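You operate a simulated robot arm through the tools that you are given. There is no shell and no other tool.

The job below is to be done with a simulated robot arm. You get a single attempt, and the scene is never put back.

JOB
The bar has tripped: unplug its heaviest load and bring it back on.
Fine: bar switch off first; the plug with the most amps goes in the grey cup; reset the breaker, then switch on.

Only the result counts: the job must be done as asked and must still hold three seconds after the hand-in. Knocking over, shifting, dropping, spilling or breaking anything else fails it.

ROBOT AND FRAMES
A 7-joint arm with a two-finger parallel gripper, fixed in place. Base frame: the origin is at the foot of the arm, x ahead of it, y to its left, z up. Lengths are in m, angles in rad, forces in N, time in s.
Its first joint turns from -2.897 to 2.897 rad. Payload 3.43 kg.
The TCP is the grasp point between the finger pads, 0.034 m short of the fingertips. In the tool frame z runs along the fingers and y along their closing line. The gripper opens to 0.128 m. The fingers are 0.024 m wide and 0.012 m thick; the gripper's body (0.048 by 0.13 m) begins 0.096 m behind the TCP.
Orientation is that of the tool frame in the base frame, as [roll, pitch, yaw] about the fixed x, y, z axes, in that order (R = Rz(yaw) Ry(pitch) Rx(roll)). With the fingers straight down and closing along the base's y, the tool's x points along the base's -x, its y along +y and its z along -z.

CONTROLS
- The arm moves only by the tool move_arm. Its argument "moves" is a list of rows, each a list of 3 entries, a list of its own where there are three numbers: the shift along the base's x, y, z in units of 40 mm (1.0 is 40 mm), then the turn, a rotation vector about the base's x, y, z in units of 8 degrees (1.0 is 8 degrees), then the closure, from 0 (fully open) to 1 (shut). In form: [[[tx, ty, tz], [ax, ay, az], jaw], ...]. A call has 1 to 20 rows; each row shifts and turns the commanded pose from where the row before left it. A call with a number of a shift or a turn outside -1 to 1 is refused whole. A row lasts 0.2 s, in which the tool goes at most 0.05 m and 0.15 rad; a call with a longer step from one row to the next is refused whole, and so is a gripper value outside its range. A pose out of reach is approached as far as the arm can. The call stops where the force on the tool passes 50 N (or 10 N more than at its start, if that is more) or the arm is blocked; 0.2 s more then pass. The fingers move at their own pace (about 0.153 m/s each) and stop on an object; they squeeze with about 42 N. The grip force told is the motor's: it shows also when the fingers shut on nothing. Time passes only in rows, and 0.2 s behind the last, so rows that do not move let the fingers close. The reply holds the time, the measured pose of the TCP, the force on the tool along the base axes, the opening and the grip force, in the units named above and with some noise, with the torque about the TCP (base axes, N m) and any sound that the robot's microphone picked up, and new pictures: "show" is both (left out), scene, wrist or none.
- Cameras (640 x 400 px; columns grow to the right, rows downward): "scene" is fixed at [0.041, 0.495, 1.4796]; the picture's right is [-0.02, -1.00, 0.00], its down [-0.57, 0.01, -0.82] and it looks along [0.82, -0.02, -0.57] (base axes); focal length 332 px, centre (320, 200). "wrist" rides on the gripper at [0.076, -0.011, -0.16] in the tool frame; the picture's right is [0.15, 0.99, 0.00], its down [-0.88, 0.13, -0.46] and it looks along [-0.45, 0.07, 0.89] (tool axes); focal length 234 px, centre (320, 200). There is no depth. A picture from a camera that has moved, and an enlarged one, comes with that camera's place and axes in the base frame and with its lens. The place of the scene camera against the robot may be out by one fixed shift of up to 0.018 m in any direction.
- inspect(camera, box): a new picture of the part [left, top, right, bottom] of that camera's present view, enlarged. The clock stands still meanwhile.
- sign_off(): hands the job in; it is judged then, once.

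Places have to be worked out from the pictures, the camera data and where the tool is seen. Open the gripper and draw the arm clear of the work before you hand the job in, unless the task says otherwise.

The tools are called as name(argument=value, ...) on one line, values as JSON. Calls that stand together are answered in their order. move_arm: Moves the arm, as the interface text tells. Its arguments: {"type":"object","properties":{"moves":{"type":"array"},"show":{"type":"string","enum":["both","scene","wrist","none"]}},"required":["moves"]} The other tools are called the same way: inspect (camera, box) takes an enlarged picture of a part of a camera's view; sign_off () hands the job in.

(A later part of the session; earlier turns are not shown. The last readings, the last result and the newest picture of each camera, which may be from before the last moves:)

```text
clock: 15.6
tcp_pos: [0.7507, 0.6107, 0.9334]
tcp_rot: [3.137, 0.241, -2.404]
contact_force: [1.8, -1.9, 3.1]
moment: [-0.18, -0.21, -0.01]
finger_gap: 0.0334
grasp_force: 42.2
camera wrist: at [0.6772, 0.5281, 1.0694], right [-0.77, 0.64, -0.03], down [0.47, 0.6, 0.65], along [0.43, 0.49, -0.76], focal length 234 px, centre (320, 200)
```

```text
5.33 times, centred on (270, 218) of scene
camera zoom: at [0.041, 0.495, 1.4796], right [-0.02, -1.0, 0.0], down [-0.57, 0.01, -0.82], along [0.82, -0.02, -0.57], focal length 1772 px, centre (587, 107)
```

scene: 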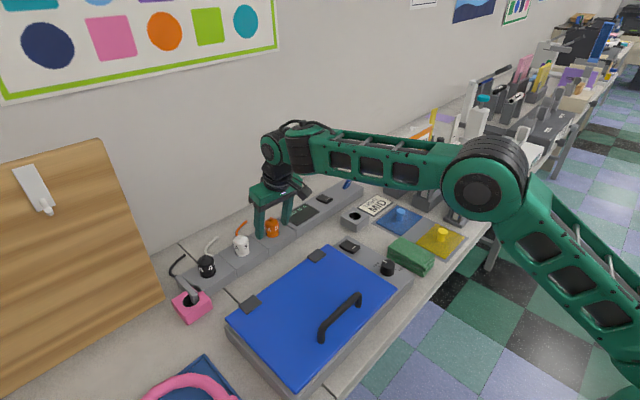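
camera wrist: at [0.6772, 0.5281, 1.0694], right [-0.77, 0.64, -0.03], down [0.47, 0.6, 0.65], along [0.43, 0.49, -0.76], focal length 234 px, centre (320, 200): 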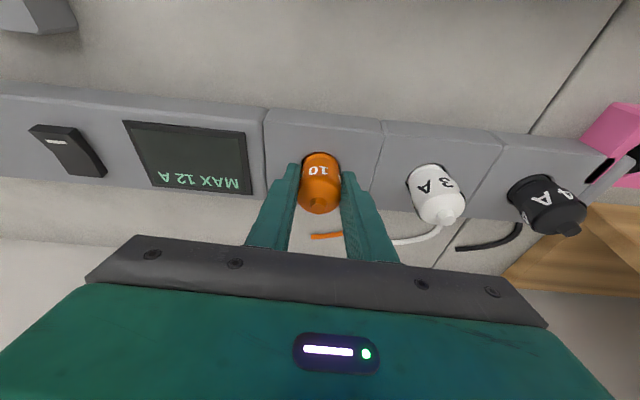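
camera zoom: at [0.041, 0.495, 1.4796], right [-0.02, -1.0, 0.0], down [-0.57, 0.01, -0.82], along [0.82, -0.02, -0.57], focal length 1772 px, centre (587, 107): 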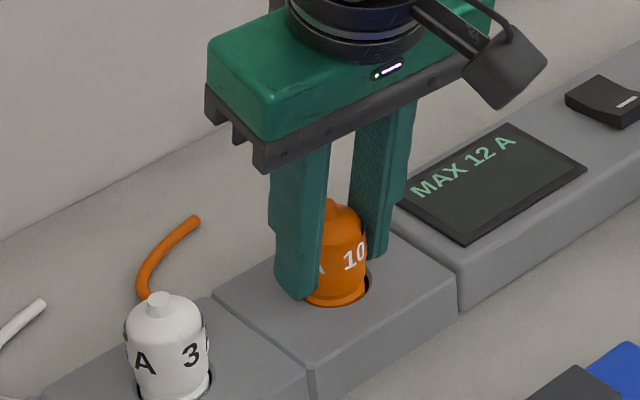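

The fingers hold the plug (gap 33 mm, 42 N). I'll pull it straight up slowly, first 20 mm, and look.

move_arm(moves=[[[0, 0, 0.15], [0, 0, 0], 1], [[0, 0, 0.2], [0, 0, 0], 1], [[0, 0, 0.25], [0, 0, 0], 1], [[0, 0, 0], [0, 0, 0], 1]], show="wrist")

inspect(camera="scene", box=[230, 180, 310, 255])

```text
clock: 16.6
tcp_pos: [0.7515, 0.6106, 0.9566]
tcp_rot: [3.137, 0.239, -2.403]
contact_force: [0.2, -0.3, -0.7]
moment: [-0.01, 0.02, -0.01]
finger_gap: 0.0336
grasp_force: 41.9
camera wrist: at [0.6775, 0.5279, 1.094], right [-0.77, 0.64, -0.03], down [0.47, 0.6, 0.65], along [0.43, 0.49, -0.76], focal length 234 px, centre (320, 200)
```

wrist: 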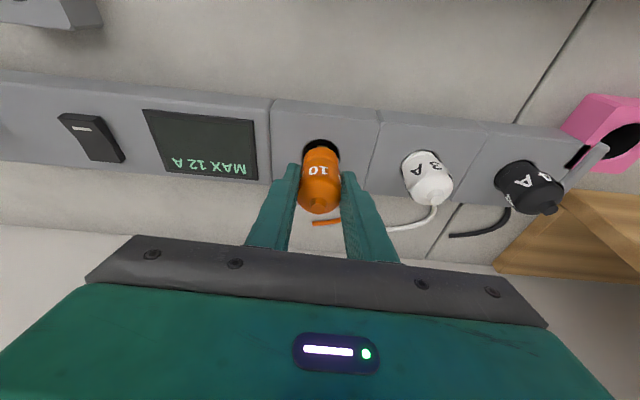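

```text
5.33 times, centred on (270, 218) of scene
camera zoom: at [0.041, 0.495, 1.4796], right [-0.02, -1.0, 0.0], down [-0.57, 0.01, -0.82], along [0.82, -0.02, -0.57], focal length 1772 px, centre (587, 107)
```

zoom: 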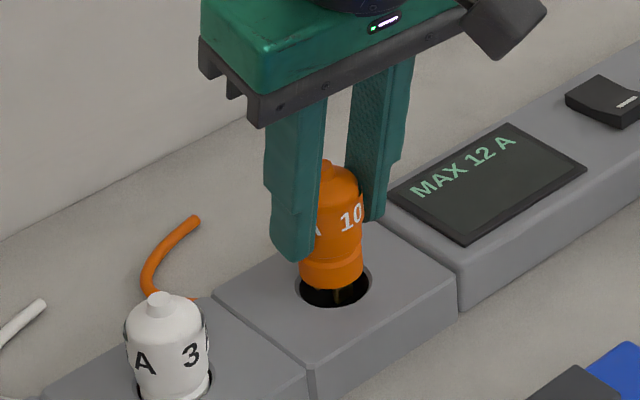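

The plug slides out freely, its pins are visible, and the cord stays on the table. I'll lift it well clear and carry it over towards the grey cup near (0.831, 0.379).

move_arm(moves=[[[0, 0, 0.6], [0, 0, 0], 1], [[0, 0, 0.6], [0, 0, 0], 1], [[0, 0, 0.6], [0, 0, 0], 1], [[0.15, -0.9, 0], [0, 0, 0], 1], [[0.3, -0.9, 0], [0, 0, 0], 1], [[0.3, -0.9, 0], [0, 0, 0], 1], [[0.3, -0.9, 0], [0, 0, 0], 1], [[0.3, -0.9, 0], [0, 0, 0], 1], [[0.3, -0.9, 0], [0, 0, 0], 1], [[0, 0, 0], [0, 0, 0], 1]], show="both")

inspect(camera="wrist", box=[220, 60, 440, 227])

inspect(camera="scene", box=[310, 160, 400, 245])

```text
clock: 18.8
tcp_pos: [0.8176, 0.3942, 1.0289]
tcp_rot: [3.138, 0.238, -2.405]
contact_force: [-0.6, -0.6, -0.7]
moment: [0.01, 0.01, 0.01]
finger_gap: 0.0331
grasp_force: 41.8
camera wrist: at [0.7436, 0.3114, 1.1656], right [-0.77, 0.64, -0.03], down [0.47, 0.6, 0.65], along [0.43, 0.49, -0.76], focal length 234 px, centre (320, 200)
```

scene: 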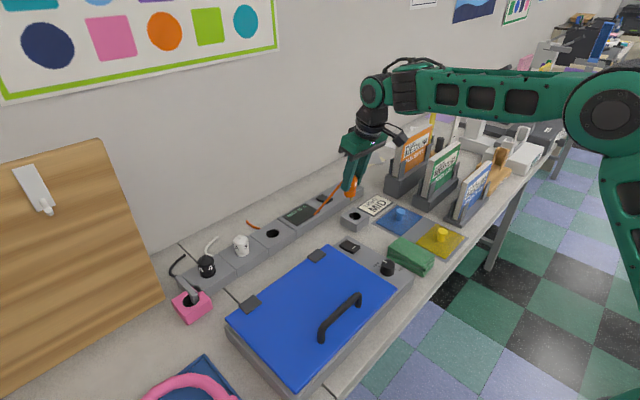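
wrist: 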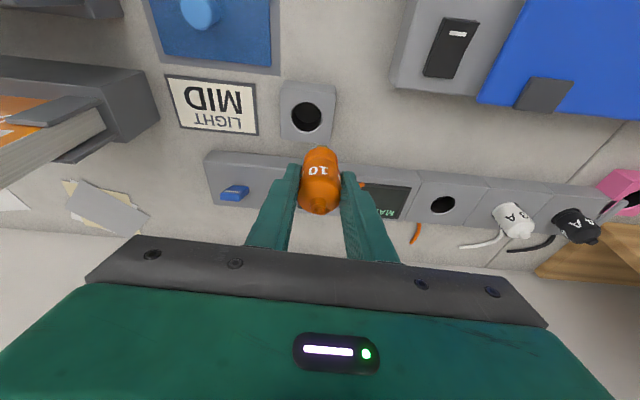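

```text
2.40 times, centred on (330, 144) of wrist
camera zoom: at [0.7436, 0.3114, 1.1656], right [-0.77, 0.64, -0.03], down [0.47, 0.6, 0.65], along [0.43, 0.49, -0.76], focal length 561 px, centre (296, 335)
```

zoom: 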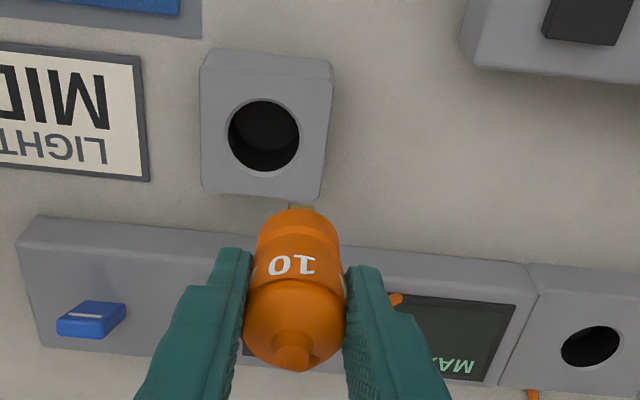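

```text
4.71 times, centred on (355, 202) of scene
camera zoom: at [0.041, 0.495, 1.4796], right [-0.02, -1.0, 0.0], down [-0.57, 0.01, -0.82], along [0.82, -0.02, -0.57], focal length 1564 px, centre (155, 188)
```

zoom: 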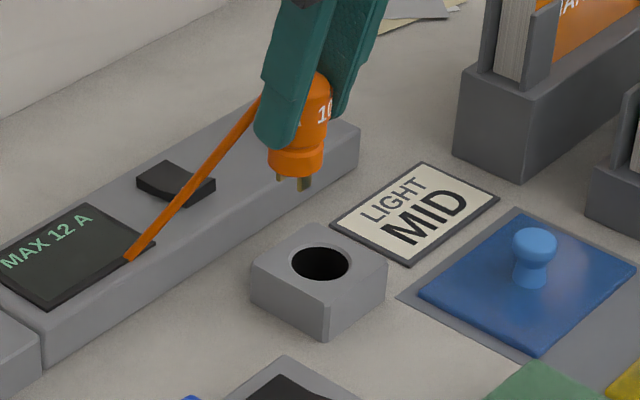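

The cord is only drawn as a line and gives no pull. The cup's hole is at about (0.829, 0.378) with its top near z 0.89; the fit looks tight, so I'll enlarge the hole and plug to get precise offsets.

inspect(camera="wrist", box=[270, 70, 350, 150])

inspect(camera="wrist", box=[280, 135, 360, 220])

inspect(camera="scene", box=[330, 170, 380, 235])

```text
5.00 times, centred on (310, 110) of wrist
camera zoom: at [0.7436, 0.3114, 1.1656], right [-0.77, 0.64, -0.03], down [0.47, 0.6, 0.65], along [0.43, 0.49, -0.76], focal length 1171 px, centre (370, 650)
```

zoom: 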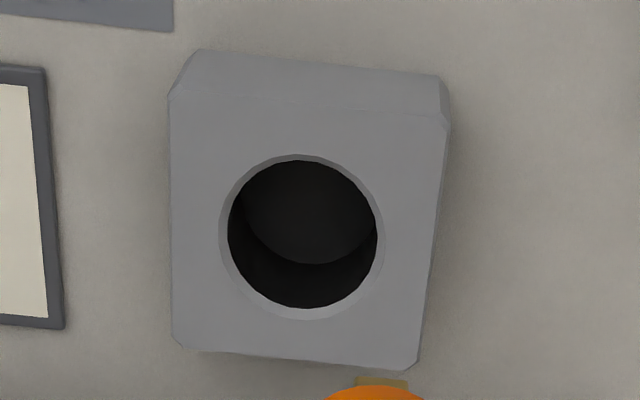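

```text
4.71 times, centred on (320, 178) of wrist
camera zoom: at [0.7436, 0.3114, 1.1656], right [-0.77, 0.64, -0.03], down [0.47, 0.6, 0.65], along [0.43, 0.49, -0.76], focal length 1102 px, centre (320, 306)
```

zoom: 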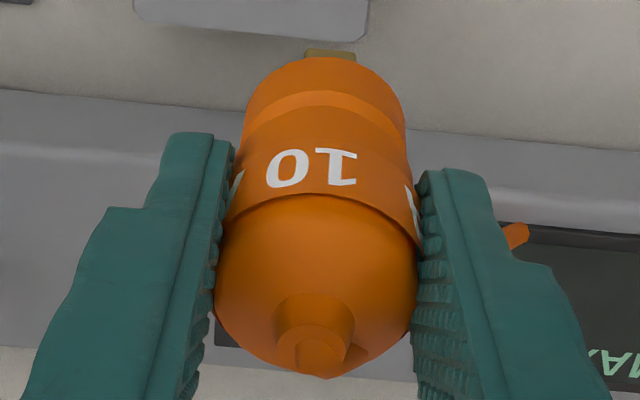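

```text
6.15 times, centred on (355, 202) of scene
camera zoom: at [0.041, 0.495, 1.4796], right [-0.02, -1.0, 0.0], down [-0.57, 0.01, -0.82], along [0.82, -0.02, -0.57], focal length 2045 px, centre (105, 185)
```

zoom: 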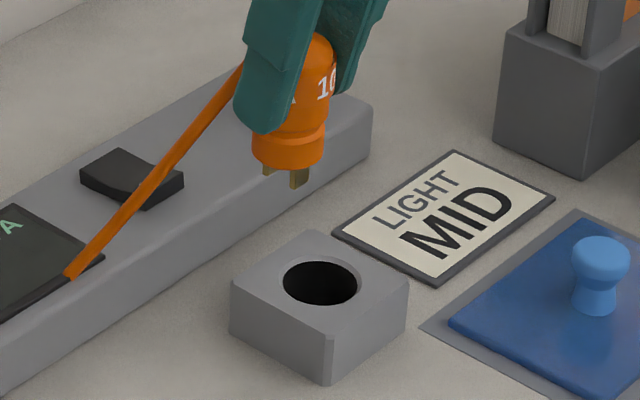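

The hole is about 36 mm wide with a chamfer to 39 mm and 26 mm deep; the plug's body is about 34 mm. I'll go over the hole and lower until the pins are about 12 mm above the rim, then compare positions at close height.

move_arm(moves=[[[0.23, -0.5, 0], [0, 0, 0], 1], [[0, 0, -0.6], [0, 0, 0], 1], [[0, 0, -0.6], [0, 0, 0], 1], [[0, 0, -0.3], [0, 0, 0], 1], [[0, 0, 0], [0, 0, 0], 1]], show="wrist")

inspect(camera="wrist", box=[270, 100, 370, 220])

inspect(camera="scene", box=[330, 185, 380, 240])

```text
clock: 20.0
tcp_pos: [0.8282, 0.3754, 0.9682]
tcp_rot: [3.136, 0.238, -2.403]
contact_force: [0.8, 0.0, -0.3]
moment: [0.01, 0.0, -0.01]
finger_gap: 0.0334
grasp_force: 41.7
camera wrist: at [0.7535, 0.2919, 1.1053], right [-0.77, 0.64, -0.03], down [0.47, 0.6, 0.65], along [0.43, 0.49, -0.76], focal length 234 px, centre (320, 200)
```

wrist: 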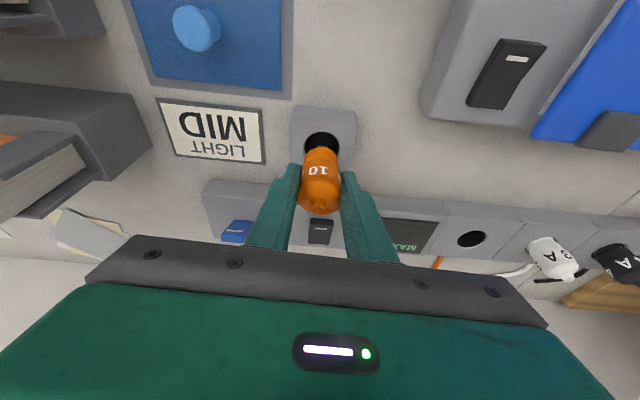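

```text
3.33 times, centred on (320, 160) of wrist
camera zoom: at [0.7535, 0.2919, 1.1053], right [-0.77, 0.64, -0.03], down [0.47, 0.6, 0.65], along [0.43, 0.49, -0.76], focal length 781 px, centre (320, 333)
```

zoom: 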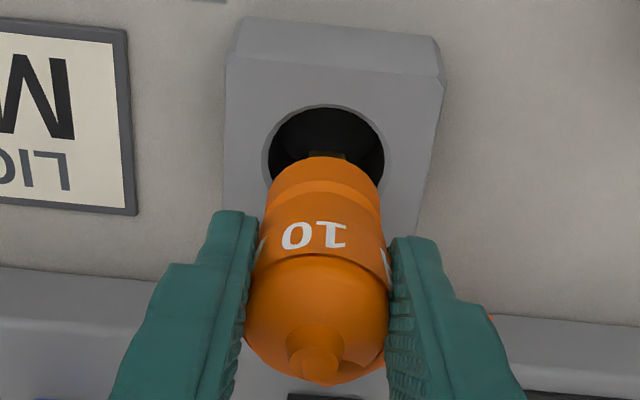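

```text
7.27 times, centred on (355, 212) of scene
camera zoom: at [0.041, 0.495, 1.4796], right [-0.02, -1.0, 0.0], down [-0.57, 0.01, -0.82], along [0.82, -0.02, -0.57], focal length 2416 px, centre (66, 109)
```

zoom: 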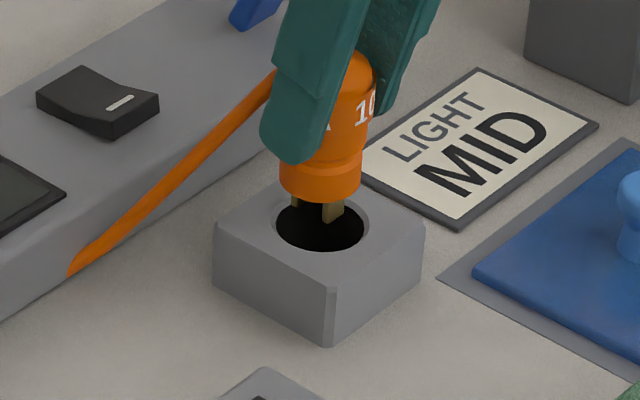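

Both views show the plug centred over the hole within about 1 mm. I'll lower 20 mm slowly and check again before the body enters.

move_arm(moves=[[[0, 0, -0.2], [0, 0, 0], 1], [[0, 0, -0.2], [0, 0, 0], 1], [[0, 0, -0.15], [0, 0, 0], 1], [[0, 0, 0], [0, 0, 0], 1]], show="wrist")

inspect(camera="wrist", box=[270, 100, 370, 220])

inspect(camera="scene", box=[335, 190, 375, 235])

```text
clock: 21.0
tcp_pos: [0.827, 0.375, 0.9474]
tcp_rot: [3.137, 0.24, -2.403]
contact_force: [0.2, -0.1, -0.7]
moment: [0.01, 0.02, -0.02]
finger_gap: 0.0333
grasp_force: 41.6
camera wrist: at [0.7529, 0.2915, 1.0838], right [-0.77, 0.64, -0.03], down [0.47, 0.6, 0.65], along [0.43, 0.49, -0.76], focal length 234 px, centre (320, 200)
```

wrist: 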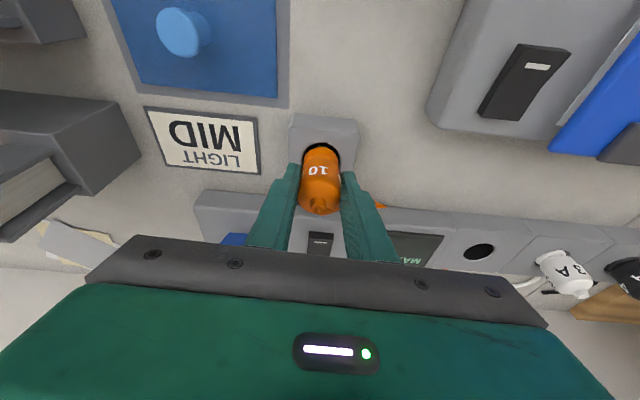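

```text
3.33 times, centred on (320, 160) of wrist
camera zoom: at [0.7529, 0.2915, 1.0838], right [-0.77, 0.64, -0.03], down [0.47, 0.6, 0.65], along [0.43, 0.49, -0.76], focal length 781 px, centre (320, 333)
```

zoom: 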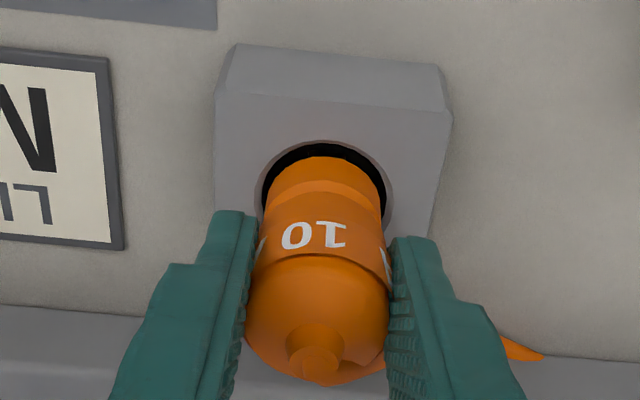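

```text
8.89 times, centred on (355, 212) of scene
camera zoom: at [0.041, 0.495, 1.4796], right [-0.02, -1.0, 0.0], down [-0.57, 0.01, -0.82], along [0.82, -0.02, -0.57], focal length 2953 px, centre (9, 89)
```

zoom: 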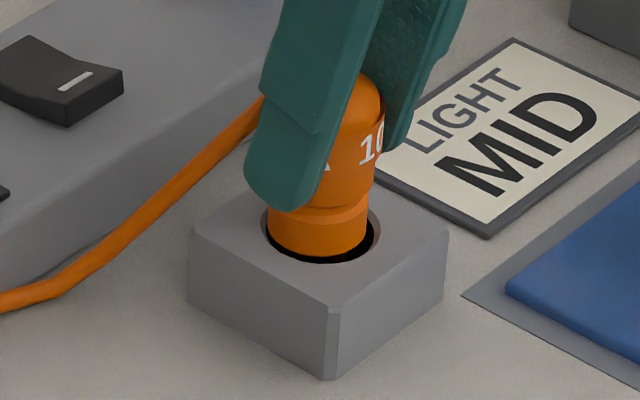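

Ring and hole look concentric with no force. I'll continue down in 4 mm steps, watching for contact.

move_arm(moves=[[[0, 0, -0.1], [0, 0, 0], 1], [[0, 0, -0.1], [0, 0, 0], 1], [[0, 0, -0.1], [0, 0, 0], 1], [[0, 0, 0], [0, 0, 0], 1]], show="wrist")

inspect(camera="wrist", box=[270, 100, 370, 220])

inspect(camera="scene", box=[335, 190, 375, 235])

```text
clock: 22.0
tcp_pos: [0.8255, 0.3746, 0.9348]
tcp_rot: [3.136, 0.241, -2.403]
contact_force: [-0.6, -0.3, -0.3]
moment: [0.0, 0.0, -0.01]
finger_gap: 0.0333
grasp_force: 42.0
camera wrist: at [0.7527, 0.2917, 1.0714], right [-0.77, 0.64, -0.03], down [0.47, 0.6, 0.65], along [0.43, 0.49, -0.76], focal length 234 px, centre (320, 200)
```

wrist: 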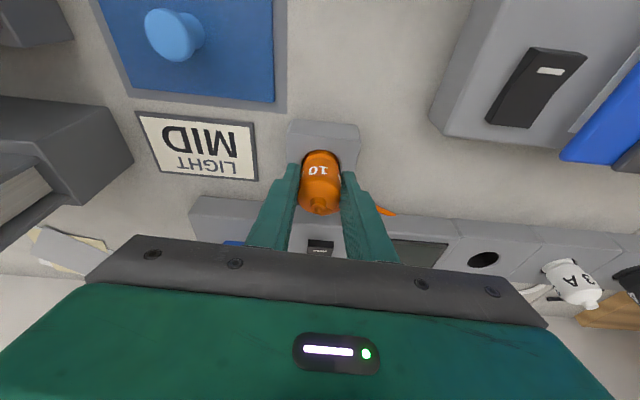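

```text
3.33 times, centred on (320, 160) of wrist
camera zoom: at [0.7527, 0.2917, 1.0714], right [-0.77, 0.64, -0.03], down [0.47, 0.6, 0.65], along [0.43, 0.49, -0.76], focal length 781 px, centre (320, 333)
```

zoom: 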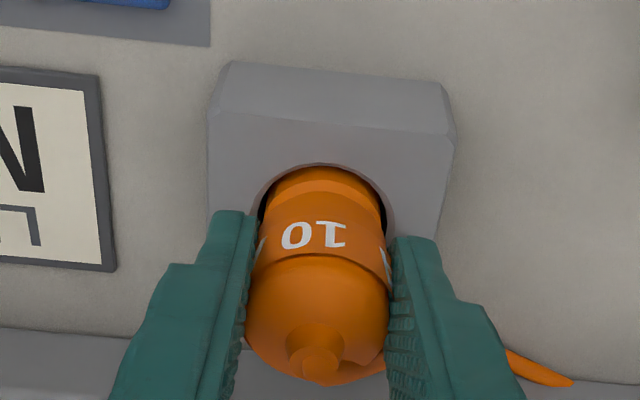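

```text
8.89 times, centred on (355, 212) of scene
camera zoom: at [0.041, 0.495, 1.4796], right [-0.02, -1.0, 0.0], down [-0.57, 0.01, -0.82], along [0.82, -0.02, -0.57], focal length 2953 px, centre (9, 89)
```

zoom: 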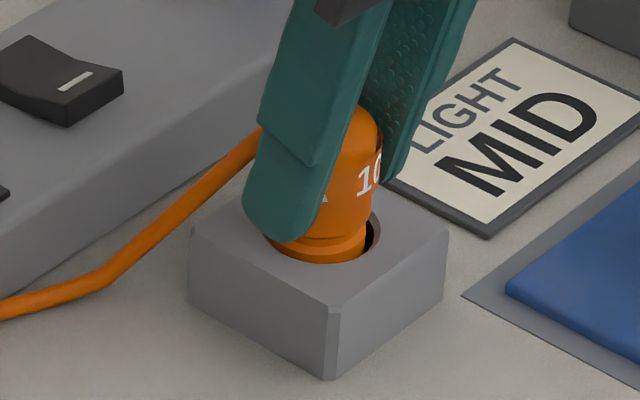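

The plug is in the hole but has drifted about 1.5–2 mm towards the robot. I'll correct +x by 2 mm and lower another 4–5 mm.

move_arm(moves=[[[0.05, 0, 0], [0, 0, 0], 1], [[0.02, 0, -0.07], [0, 0, 0], 1], [[0.01, 0, -0.06], [0, 0, 0], 1], [[0, 0, 0], [0, 0, 0], 1]], show="wrist")

inspect(camera="wrist", box=[270, 100, 370, 220])

inspect(camera="scene", box=[335, 190, 375, 235])

```text
clock: 23.0
tcp_pos: [0.8261, 0.3729, 0.9336]
tcp_rot: [3.135, 0.245, -2.403]
contact_force: [-30.1, -12.2, 37.6]
moment: [-0.36, 0.75, 0.09]
finger_gap: 0.0335
grasp_force: 41.8
camera wrist: at [0.7537, 0.291, 1.0693], right [-0.77, 0.63, -0.03], down [0.46, 0.6, 0.66], along [0.43, 0.49, -0.75], focal length 234 px, centre (320, 200)
```

wrist: 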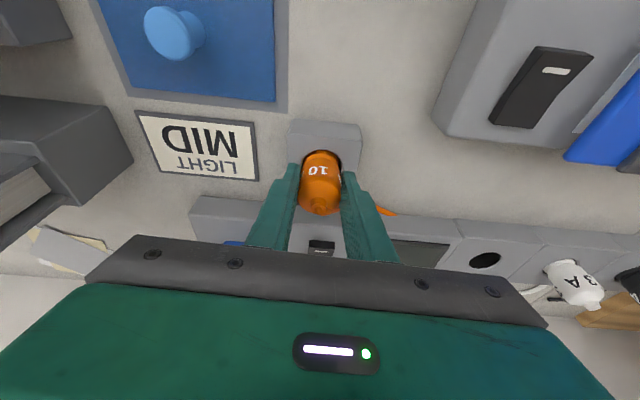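

```text
3.33 times, centred on (320, 160) of wrist
camera zoom: at [0.7537, 0.291, 1.0693], right [-0.77, 0.63, -0.03], down [0.46, 0.6, 0.66], along [0.43, 0.49, -0.75], focal length 781 px, centre (320, 333)
```

zoom: 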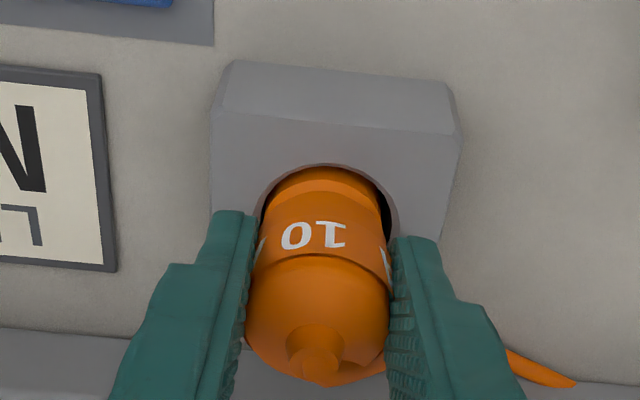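

```text
8.89 times, centred on (355, 212) of scene
camera zoom: at [0.041, 0.495, 1.4796], right [-0.02, -1.0, 0.0], down [-0.57, 0.01, -0.82], along [0.82, -0.02, -0.57], focal length 2953 px, centre (9, 89)
```

zoom: 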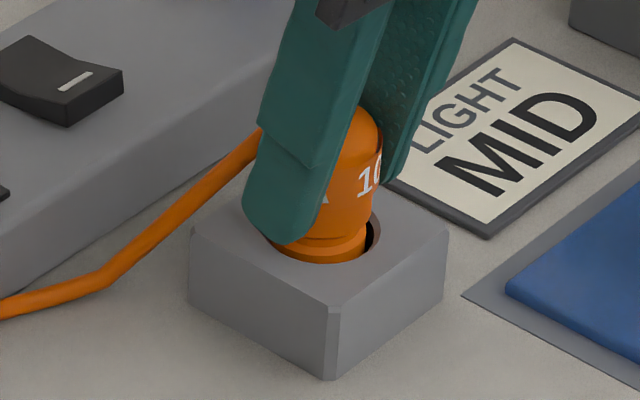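

Contact at 38 N vertical: the pins stand on the cup floor, with the plug sunk as deep as it was in its socket (TCP z 0.9336 in both). I'll relax the pose first, then open the fingers.

move_arm(moves=[[[-0.03, 0, 0.02], [0, 0, 0], 1], [[0, 0, 0], [0, 0, 0], 1]], show="none")

```text
clock: 23.6
tcp_pos: [0.8278, 0.3742, 0.9321]
tcp_rot: [3.137, 0.245, -2.402]
contact_force: [-16.3, -7.8, 33.7]
moment: [0.12, 0.31, -0.02]
finger_gap: 0.0334
grasp_force: 41.8
```

The commanded pose carries over, so some pressure remains. I'll ease up 2 mm and back 1 mm to unload it.

move_arm(moves=[[[-0.02, -0.01, 0.05], [0, 0, 0], 1], [[0, 0, 0], [0, 0, 0], 1]], show="none")

```text
clock: 24.2
tcp_pos: [0.8269, 0.3741, 0.9321]
tcp_rot: [3.138, 0.242, -2.404]
contact_force: [1.6, 3.4, 13.9]
moment: [0.34, -0.3, -0.07]
finger_gap: 0.0334
grasp_force: 42.0
```

The side force is gone and only 14 N of downward load is left. Opening the fingers gently now.

move_arm(moves=[[[0, 0, 0.02], [0, 0, 0], 0.7], [[0, 0, 0], [0, 0, 0], 0.55], [[0, 0, 0], [0, 0, 0], 0.42], [[0, 0, 0], [0, 0, 0], 0.42]], show="wrist")

inspect(camera="wrist", box=[270, 100, 370, 220])

inspect(camera="scene", box=[330, 180, 380, 235])

```text
clock: 25.2
tcp_pos: [0.8275, 0.3748, 0.9336]
tcp_rot: [3.135, 0.24, -2.403]
contact_force: [0.4, -0.2, 0.2]
moment: [-0.02, -0.03, -0.01]
finger_gap: 0.0744
grasp_force: 0.1
camera wrist: at [0.7539, 0.2917, 1.07], right [-0.77, 0.64, -0.03], down [0.47, 0.6, 0.65], along [0.43, 0.49, -0.76], focal length 234 px, centre (320, 200)
```

wrist: 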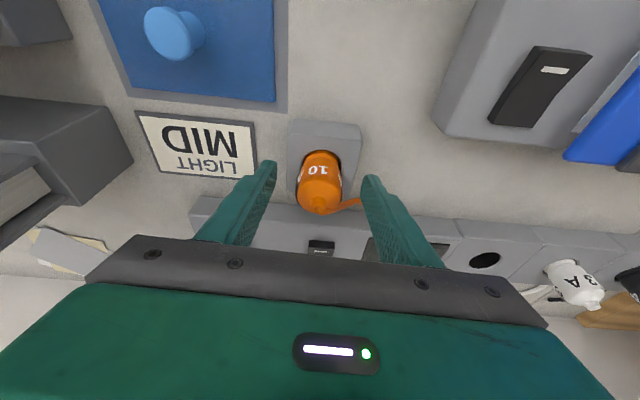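

```text
3.33 times, centred on (320, 160) of wrist
camera zoom: at [0.7539, 0.2917, 1.07], right [-0.77, 0.64, -0.03], down [0.47, 0.6, 0.65], along [0.43, 0.49, -0.76], focal length 781 px, centre (320, 333)
```

zoom: 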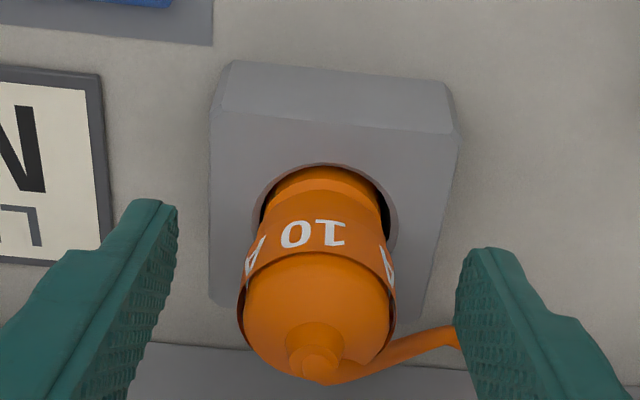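

```text
7.27 times, centred on (355, 208) of scene
camera zoom: at [0.041, 0.495, 1.4796], right [-0.02, -1.0, 0.0], down [-0.57, 0.01, -0.82], along [0.82, -0.02, -0.57], focal length 2416 px, centre (66, 146)
```

zoom: 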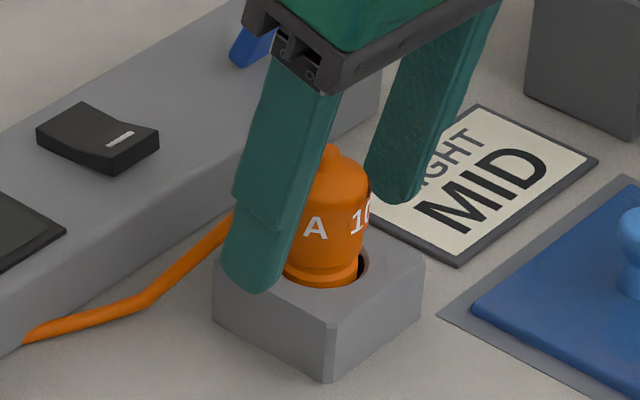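

The plug stands upright in the cup by itself. I'll raise the hand slowly at first, checking the plug is not disturbed.

move_arm(moves=[[[0, 0, 0.3], [0, 0, 0], 0.42], [[0, 0, 0.4], [0, 0, 0], 0.42], [[0, 0, 0.6], [0, 0, 0], 0.42], [[0, 0, 0.8], [0, 0, 0], 0.42], [[0, 0, 0], [0, 0, 0], 0.42]], show="wrist")

inspect(camera="scene", box=[310, 170, 390, 240])

```text
clock: 26.4
tcp_pos: [0.8277, 0.374, 1.018]
tcp_rot: [3.136, 0.239, -2.402]
contact_force: [-0.4, 0.3, -0.1]
moment: [0.04, -0.02, 0.03]
finger_gap: 0.0743
grasp_force: 0.0
camera wrist: at [0.7547, 0.2911, 1.1543], right [-0.77, 0.64, -0.03], down [0.47, 0.6, 0.65], along [0.43, 0.49, -0.76], focal length 234 px, centre (320, 200)
```

wrist: 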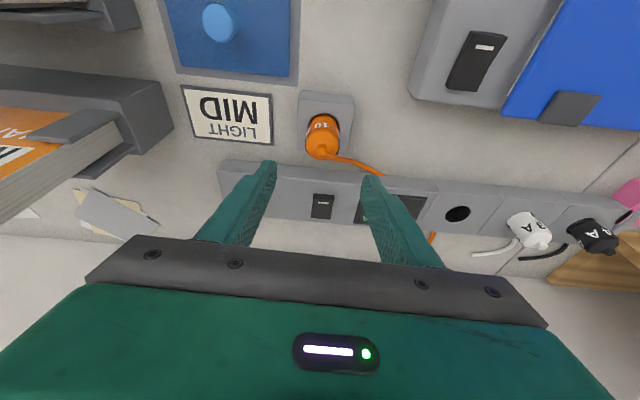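

```text
5.71 times, centred on (350, 205) of scene
camera zoom: at [0.041, 0.495, 1.4796], right [-0.02, -1.0, 0.0], down [-0.57, 0.01, -0.82], along [0.82, -0.02, -0.57], focal length 1899 px, centre (149, 171)
```

zoom: 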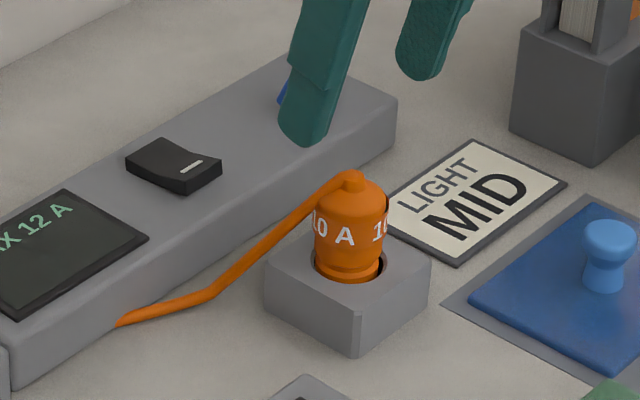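

The plug is well seated in the grey cup with its cord slack. Next the breaker: I'll shut the fingers, tilt out again to about 26° and go to a viewing spot in front of the lever, around a = 0.41 along the bar.

move_arm(moves=[[[0.3, -0.3, 0.2], [0.53, -0.53, 0], 0.7], [[0.45, -0.45, 0], [0.53, -0.53, 0], 1], [[0.45, -0.45, 0], [0, 0, 0], 1], [[0.4, -0.4, 0], [0, 0, 0], 1], [[0, 0, 0], [0, 0, 0], 1]], show="both")

inspect(camera="wrist", box=[260, 80, 400, 180])

```text
clock: 27.6
tcp_pos: [0.8916, 0.3091, 1.0249]
tcp_rot: [3.125, 0.448, -2.406]
contact_force: [-0.5, -0.4, 0.5]
moment: [-0.01, -0.05, -0.02]
finger_gap: 0.0
grasp_force: 33.2
camera wrist: at [0.7994, 0.2089, 1.1364], right [-0.77, 0.64, -0.05], down [0.36, 0.49, 0.79], along [0.53, 0.59, -0.61], focal length 234 px, centre (320, 200)
```

scene: 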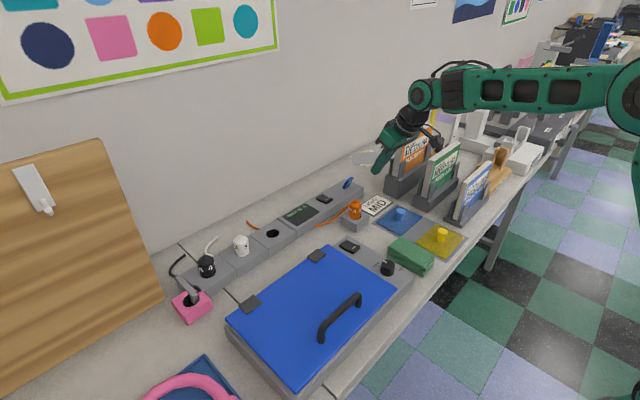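
wrist: 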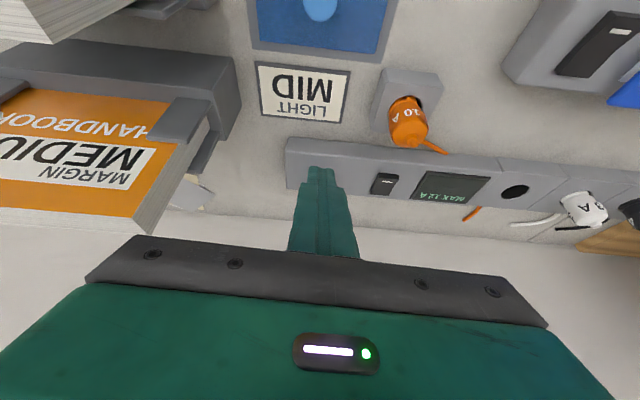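

```text
4.00 times, centred on (330, 130) of wrist
camera zoom: at [0.7994, 0.2089, 1.1364], right [-0.77, 0.64, -0.05], down [0.36, 0.49, 0.79], along [0.53, 0.59, -0.61], focal length 937 px, centre (280, 480)
```

zoom: 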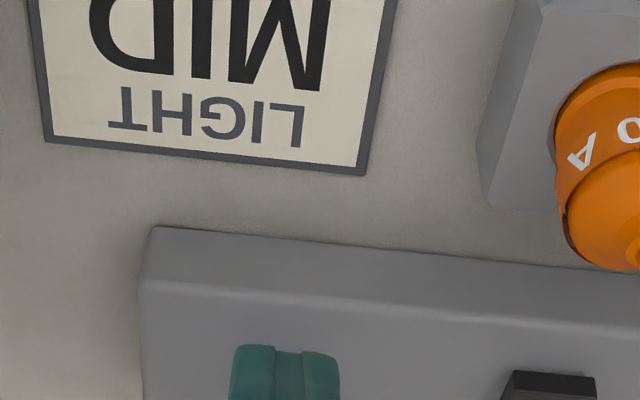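

The lever is hidden right behind the fingers: its cap is at about (0.958, 0.383, 0.943), leaning some 25° towards the robot from a base at e ≈ 0.972. I'll add a little tilt and lower the shut fingers in front of it, leaving about 40 mm gap.

move_arm(moves=[[[0.2, 0.2, 0], [0.7, -0.7, 0], 1], [[0.2, 0.2, -0.6], [0, 0, 0], 1], [[0, 0, -0.8], [0, 0, 0], 1], [[0, 0, -0.56], [0, 0, 0], 1], [[0, 0, 0], [0, 0, 0], 1]], show="both")

inspect(camera="scene", box=[310, 150, 390, 220])

inspect(camera="wrist", box=[240, 100, 400, 200])

```text
clock: 28.8
tcp_pos: [0.908, 0.3251, 0.9468]
tcp_rot: [3.117, 0.587, -2.412]
contact_force: [0.0, -0.2, -0.1]
moment: [-0.03, -0.02, 0.03]
finger_gap: 0.0
grasp_force: 32.9
camera wrist: at [0.8061, 0.2144, 1.0369], right [-0.76, 0.65, -0.06], down [0.28, 0.41, 0.87], along [0.59, 0.64, -0.49], focal length 234 px, centre (320, 200)
```

scene: 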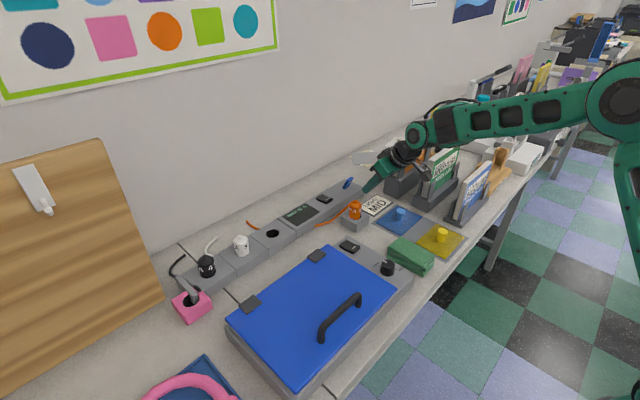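
wrist: 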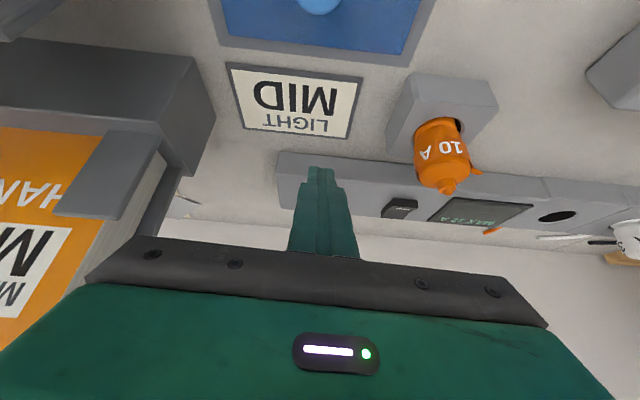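

```text
5.71 times, centred on (350, 185) of scene
camera zoom: at [0.041, 0.495, 1.4796], right [-0.02, -1.0, 0.0], down [-0.57, 0.01, -0.82], along [0.82, -0.02, -0.57], focal length 1899 px, centre (149, 286)
```

zoom: 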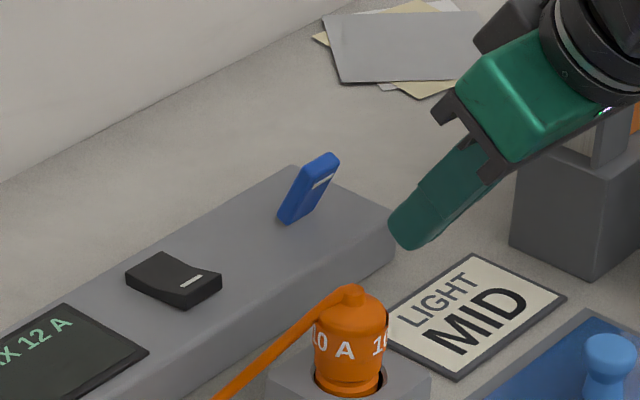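

```text
4.00 times, centred on (320, 150) of wrist
camera zoom: at [0.8061, 0.2144, 1.0369], right [-0.76, 0.65, -0.06], down [0.28, 0.41, 0.87], along [0.59, 0.64, -0.49], focal length 937 px, centre (320, 400)
```

zoom: 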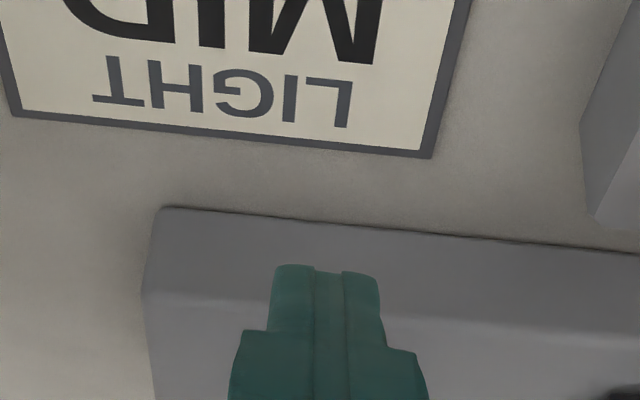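

The tips are in line with the lever, well clear of the book rack. I'll push outward: quick to near contact, then in 6 mm steps, and look.

move_arm(moves=[[[0.35, 0.35, 0], [0, 0, 0], 1], [[0.35, 0.35, 0], [0, 0, 0], 1], [[0.1, 0.1, 0], [0, 0, 0], 1], [[0.1, 0.1, 0], [0, 0, 0], 1], [[0.1, 0.1, 0], [0, 0, 0], 1], [[0, 0, 0], [0, 0, 0], 1]], show="wrist")

inspect(camera="scene", box=[320, 160, 380, 210])

```text
clock: 30.2
tcp_pos: [0.9478, 0.3659, 0.9463]
tcp_rot: [3.117, 0.587, -2.412]
contact_force: [-0.4, -1.0, 0.6]
moment: [-0.03, 0.02, -0.02]
finger_gap: 0.0
grasp_force: 32.4
camera wrist: at [0.8459, 0.2553, 1.0371], right [-0.76, 0.65, -0.06], down [0.28, 0.41, 0.87], along [0.59, 0.64, -0.49], focal length 234 px, centre (320, 200)
```

wrist: 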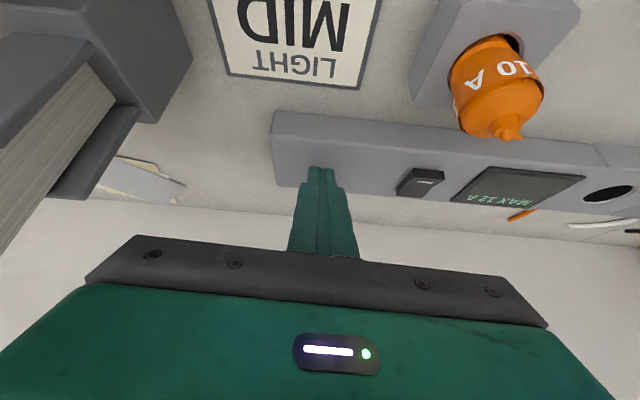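

```text
8.00 times, centred on (350, 185) of scene
camera zoom: at [0.041, 0.495, 1.4796], right [-0.02, -1.0, 0.0], down [-0.57, 0.01, -0.82], along [0.82, -0.02, -0.57], focal length 2658 px, centre (80, 320)
```

zoom: 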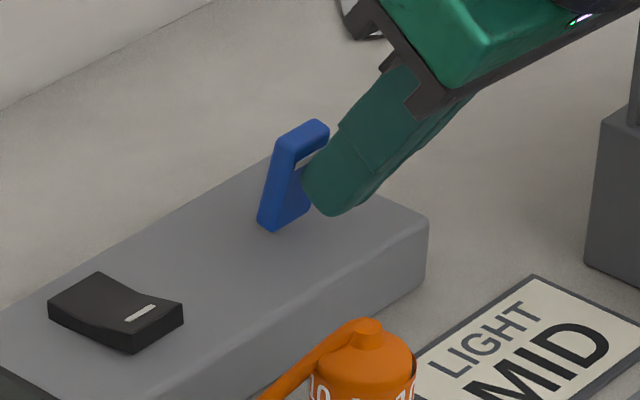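

The lever is moving upright with hardly any force. I'll keep pushing in the same way.

move_arm(moves=[[[0.1, 0.1, 0], [0, 0, 0], 1], [[0.1, 0.1, 0], [0, 0, 0], 1], [[0.1, 0.1, 0], [0, 0, 0], 1], [[0, 0, 0], [0, 0, 0], 1]], show="none")

inspect(camera="scene", box=[320, 160, 380, 210])

```text
clock: 31.2
tcp_pos: [0.9595, 0.3787, 0.9469]
tcp_rot: [3.118, 0.586, -2.413]
contact_force: [0.0, -0.1, -0.3]
moment: [-0.04, 0.03, -0.01]
finger_gap: 0.0
grasp_force: 33.2
```

```text
8.00 times, centred on (350, 185) of scene
camera zoom: at [0.041, 0.495, 1.4796], right [-0.02, -1.0, 0.0], down [-0.57, 0.01, -0.82], along [0.82, -0.02, -0.57], focal length 2658 px, centre (80, 320)
```

zoom: 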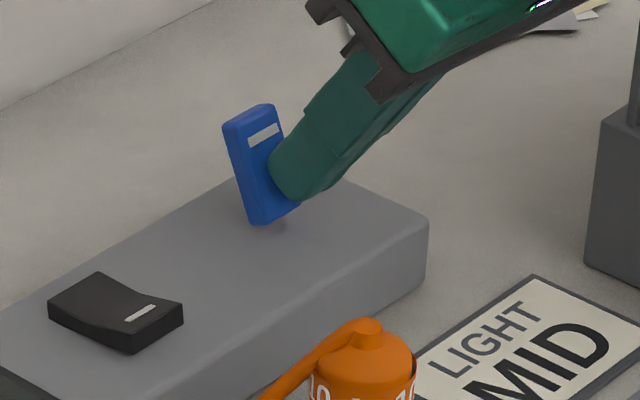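

The lever is past vertical and now leans to the wall. I'll push further in small steps until it meets its stop.

move_arm(moves=[[[0.08, 0.08, 0], [0, 0, 0], 1], [[0.08, 0.08, 0], [0, 0, 0], 1], [[0, 0, 0], [0, 0, 0], 1]], show="none")

inspect(camera="scene", box=[320, 160, 380, 210])

```text
clock: 31.8
tcp_pos: [0.9531, 0.3827, 0.9577]
tcp_rot: [3.127, 0.587, -2.407]
contact_force: [0.9, 0.0, -1.0]
moment: [0.05, 0.06, 0.03]
finger_gap: 0.0
grasp_force: 33.1
stopped in row 3: the force on the tool passed its limit at 56 N (the readings are from after the stop); the commanded pose is now the measured one
```

```text
8.00 times, centred on (350, 185) of scene
camera zoom: at [0.041, 0.495, 1.4796], right [-0.02, -1.0, 0.0], down [-0.57, 0.01, -0.82], along [0.82, -0.02, -0.57], focal length 2658 px, centre (80, 320)
```

zoom: 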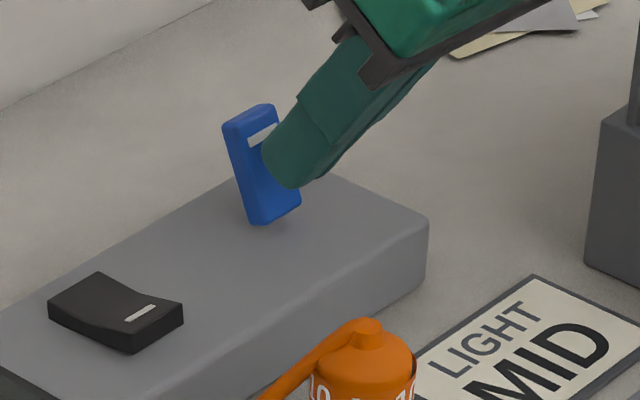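

The lever did not move further and the force rose, so it is at its wall-side stop. I'll draw back and up, then check the lever and display.

move_arm(moves=[[[-0.4, -0.4, 0.1], [0, 0, 0], 1], [[-0.5, -0.5, 0.2], [0, 0, 0], 1], [[-0.4, -0.4, 0.6], [0, 0, 0], 1], [[-0.3, 0.5, 0.6], [0, 0, 0], 1], [[-0.3, 0.6, 0], [0, 0, 0], 1], [[-0.3, 0.6, 0], [0, 0, 0], 1], [[0, 0, 0], [0, 0, 0], 1]], show="both")

inspect(camera="scene", box=[290, 165, 370, 225])

inspect(camera="wrist", box=[180, 80, 440, 200])

```text
clock: 33.4
tcp_pos: [0.8645, 0.3982, 1.017]
tcp_rot: [3.127, 0.587, -2.408]
contact_force: [-0.1, -1.0, -0.3]
moment: [0.0, 0.0, 0.0]
finger_gap: 0.0
grasp_force: 33.2
camera wrist: at [0.7615, 0.2882, 1.1071], right [-0.76, 0.65, -0.07], down [0.27, 0.41, 0.87], along [0.59, 0.64, -0.49], focal length 234 px, centre (320, 200)
```

scene: 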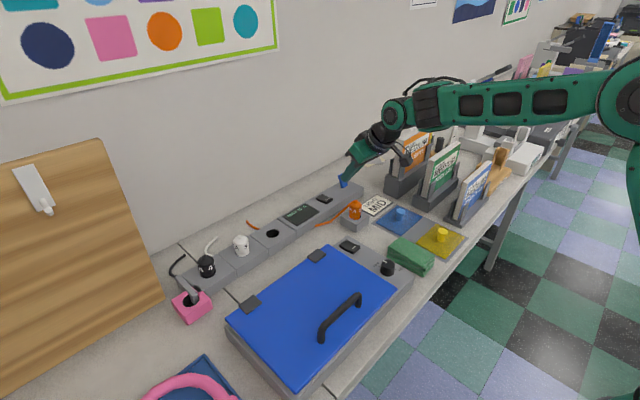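
wrist: 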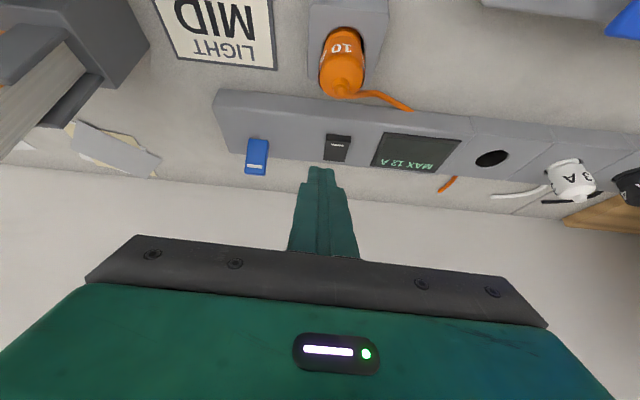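

```text
6.67 times, centred on (330, 195) of scene
camera zoom: at [0.041, 0.495, 1.4796], right [-0.02, -1.0, 0.0], down [-0.57, 0.01, -0.82], along [0.82, -0.02, -0.57], focal length 2215 px, centre (253, 233)
```

zoom: 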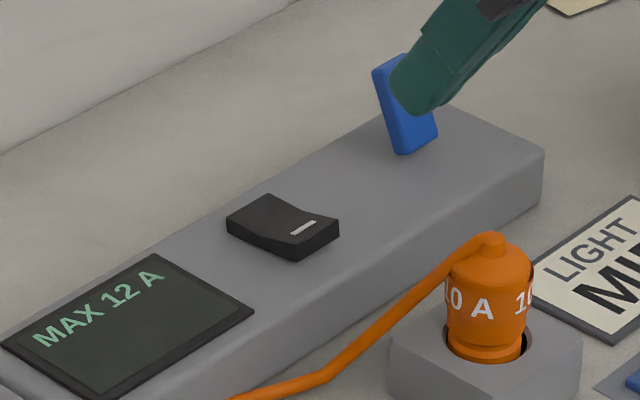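

```text
2.46 times, centred on (310, 140) of wrist
camera zoom: at [0.7615, 0.2882, 1.1071], right [-0.76, 0.65, -0.07], down [0.27, 0.41, 0.87], along [0.59, 0.64, -0.49], focal length 576 px, centre (345, 348)
```

zoom: 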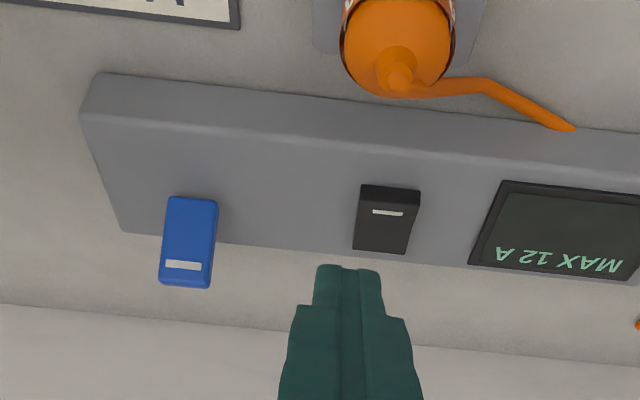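

The lever rests at the wall-side stop (mirrored from its tripped lean), the plug is in the cup, and the rocker is still OFF. Now I go above the rocker's marked front half to switch on.

move_arm(moves=[[[0.2, 0.4, 0], [-0.7, 0.7, 0], 1], [[0.22, 0.5, -0.3], [0, 0, 0], 1], [[0.22, 0.48, -0.4], [0, 0, 0], 1], [[0, 0, 0], [0, 0, 0], 1]], show="wrist")

inspect(camera="scene", box=[290, 165, 370, 225])

inspect(camera="wrist", box=[240, 90, 400, 190])

```text
clock: 34.4
tcp_pos: [0.8893, 0.453, 0.9888]
tcp_rot: [3.134, 0.446, -2.403]
contact_force: [0.5, -0.8, -0.4]
moment: [-0.01, 0.01, 0.01]
finger_gap: 0.0
grasp_force: 32.8
camera wrist: at [0.7973, 0.3529, 1.1], right [-0.77, 0.64, -0.06], down [0.36, 0.5, 0.79], along [0.54, 0.59, -0.61], focal length 234 px, centre (320, 200)
```

wrist: 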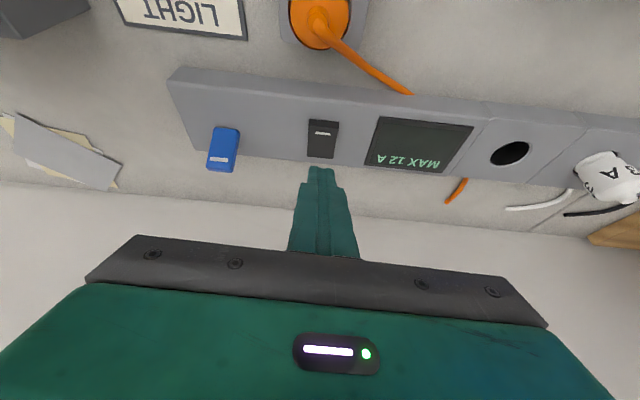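

```text
6.67 times, centred on (330, 195) of scene
camera zoom: at [0.041, 0.495, 1.4796], right [-0.02, -1.0, 0.0], down [-0.57, 0.01, -0.82], along [0.82, -0.02, -0.57], focal length 2215 px, centre (253, 233)
```

zoom: 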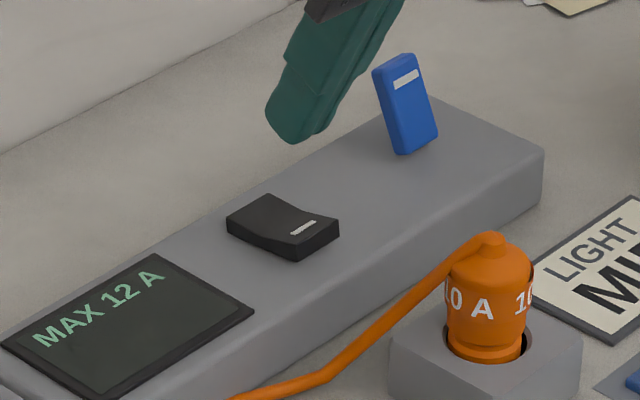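

```text
4.00 times, centred on (320, 140) of wrist
camera zoom: at [0.7973, 0.3529, 1.1], right [-0.77, 0.64, -0.06], down [0.36, 0.5, 0.79], along [0.54, 0.59, -0.61], focal length 937 px, centre (320, 440)
```

zoom: 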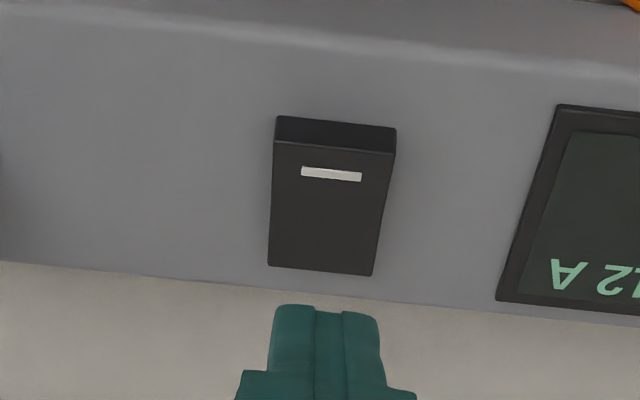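

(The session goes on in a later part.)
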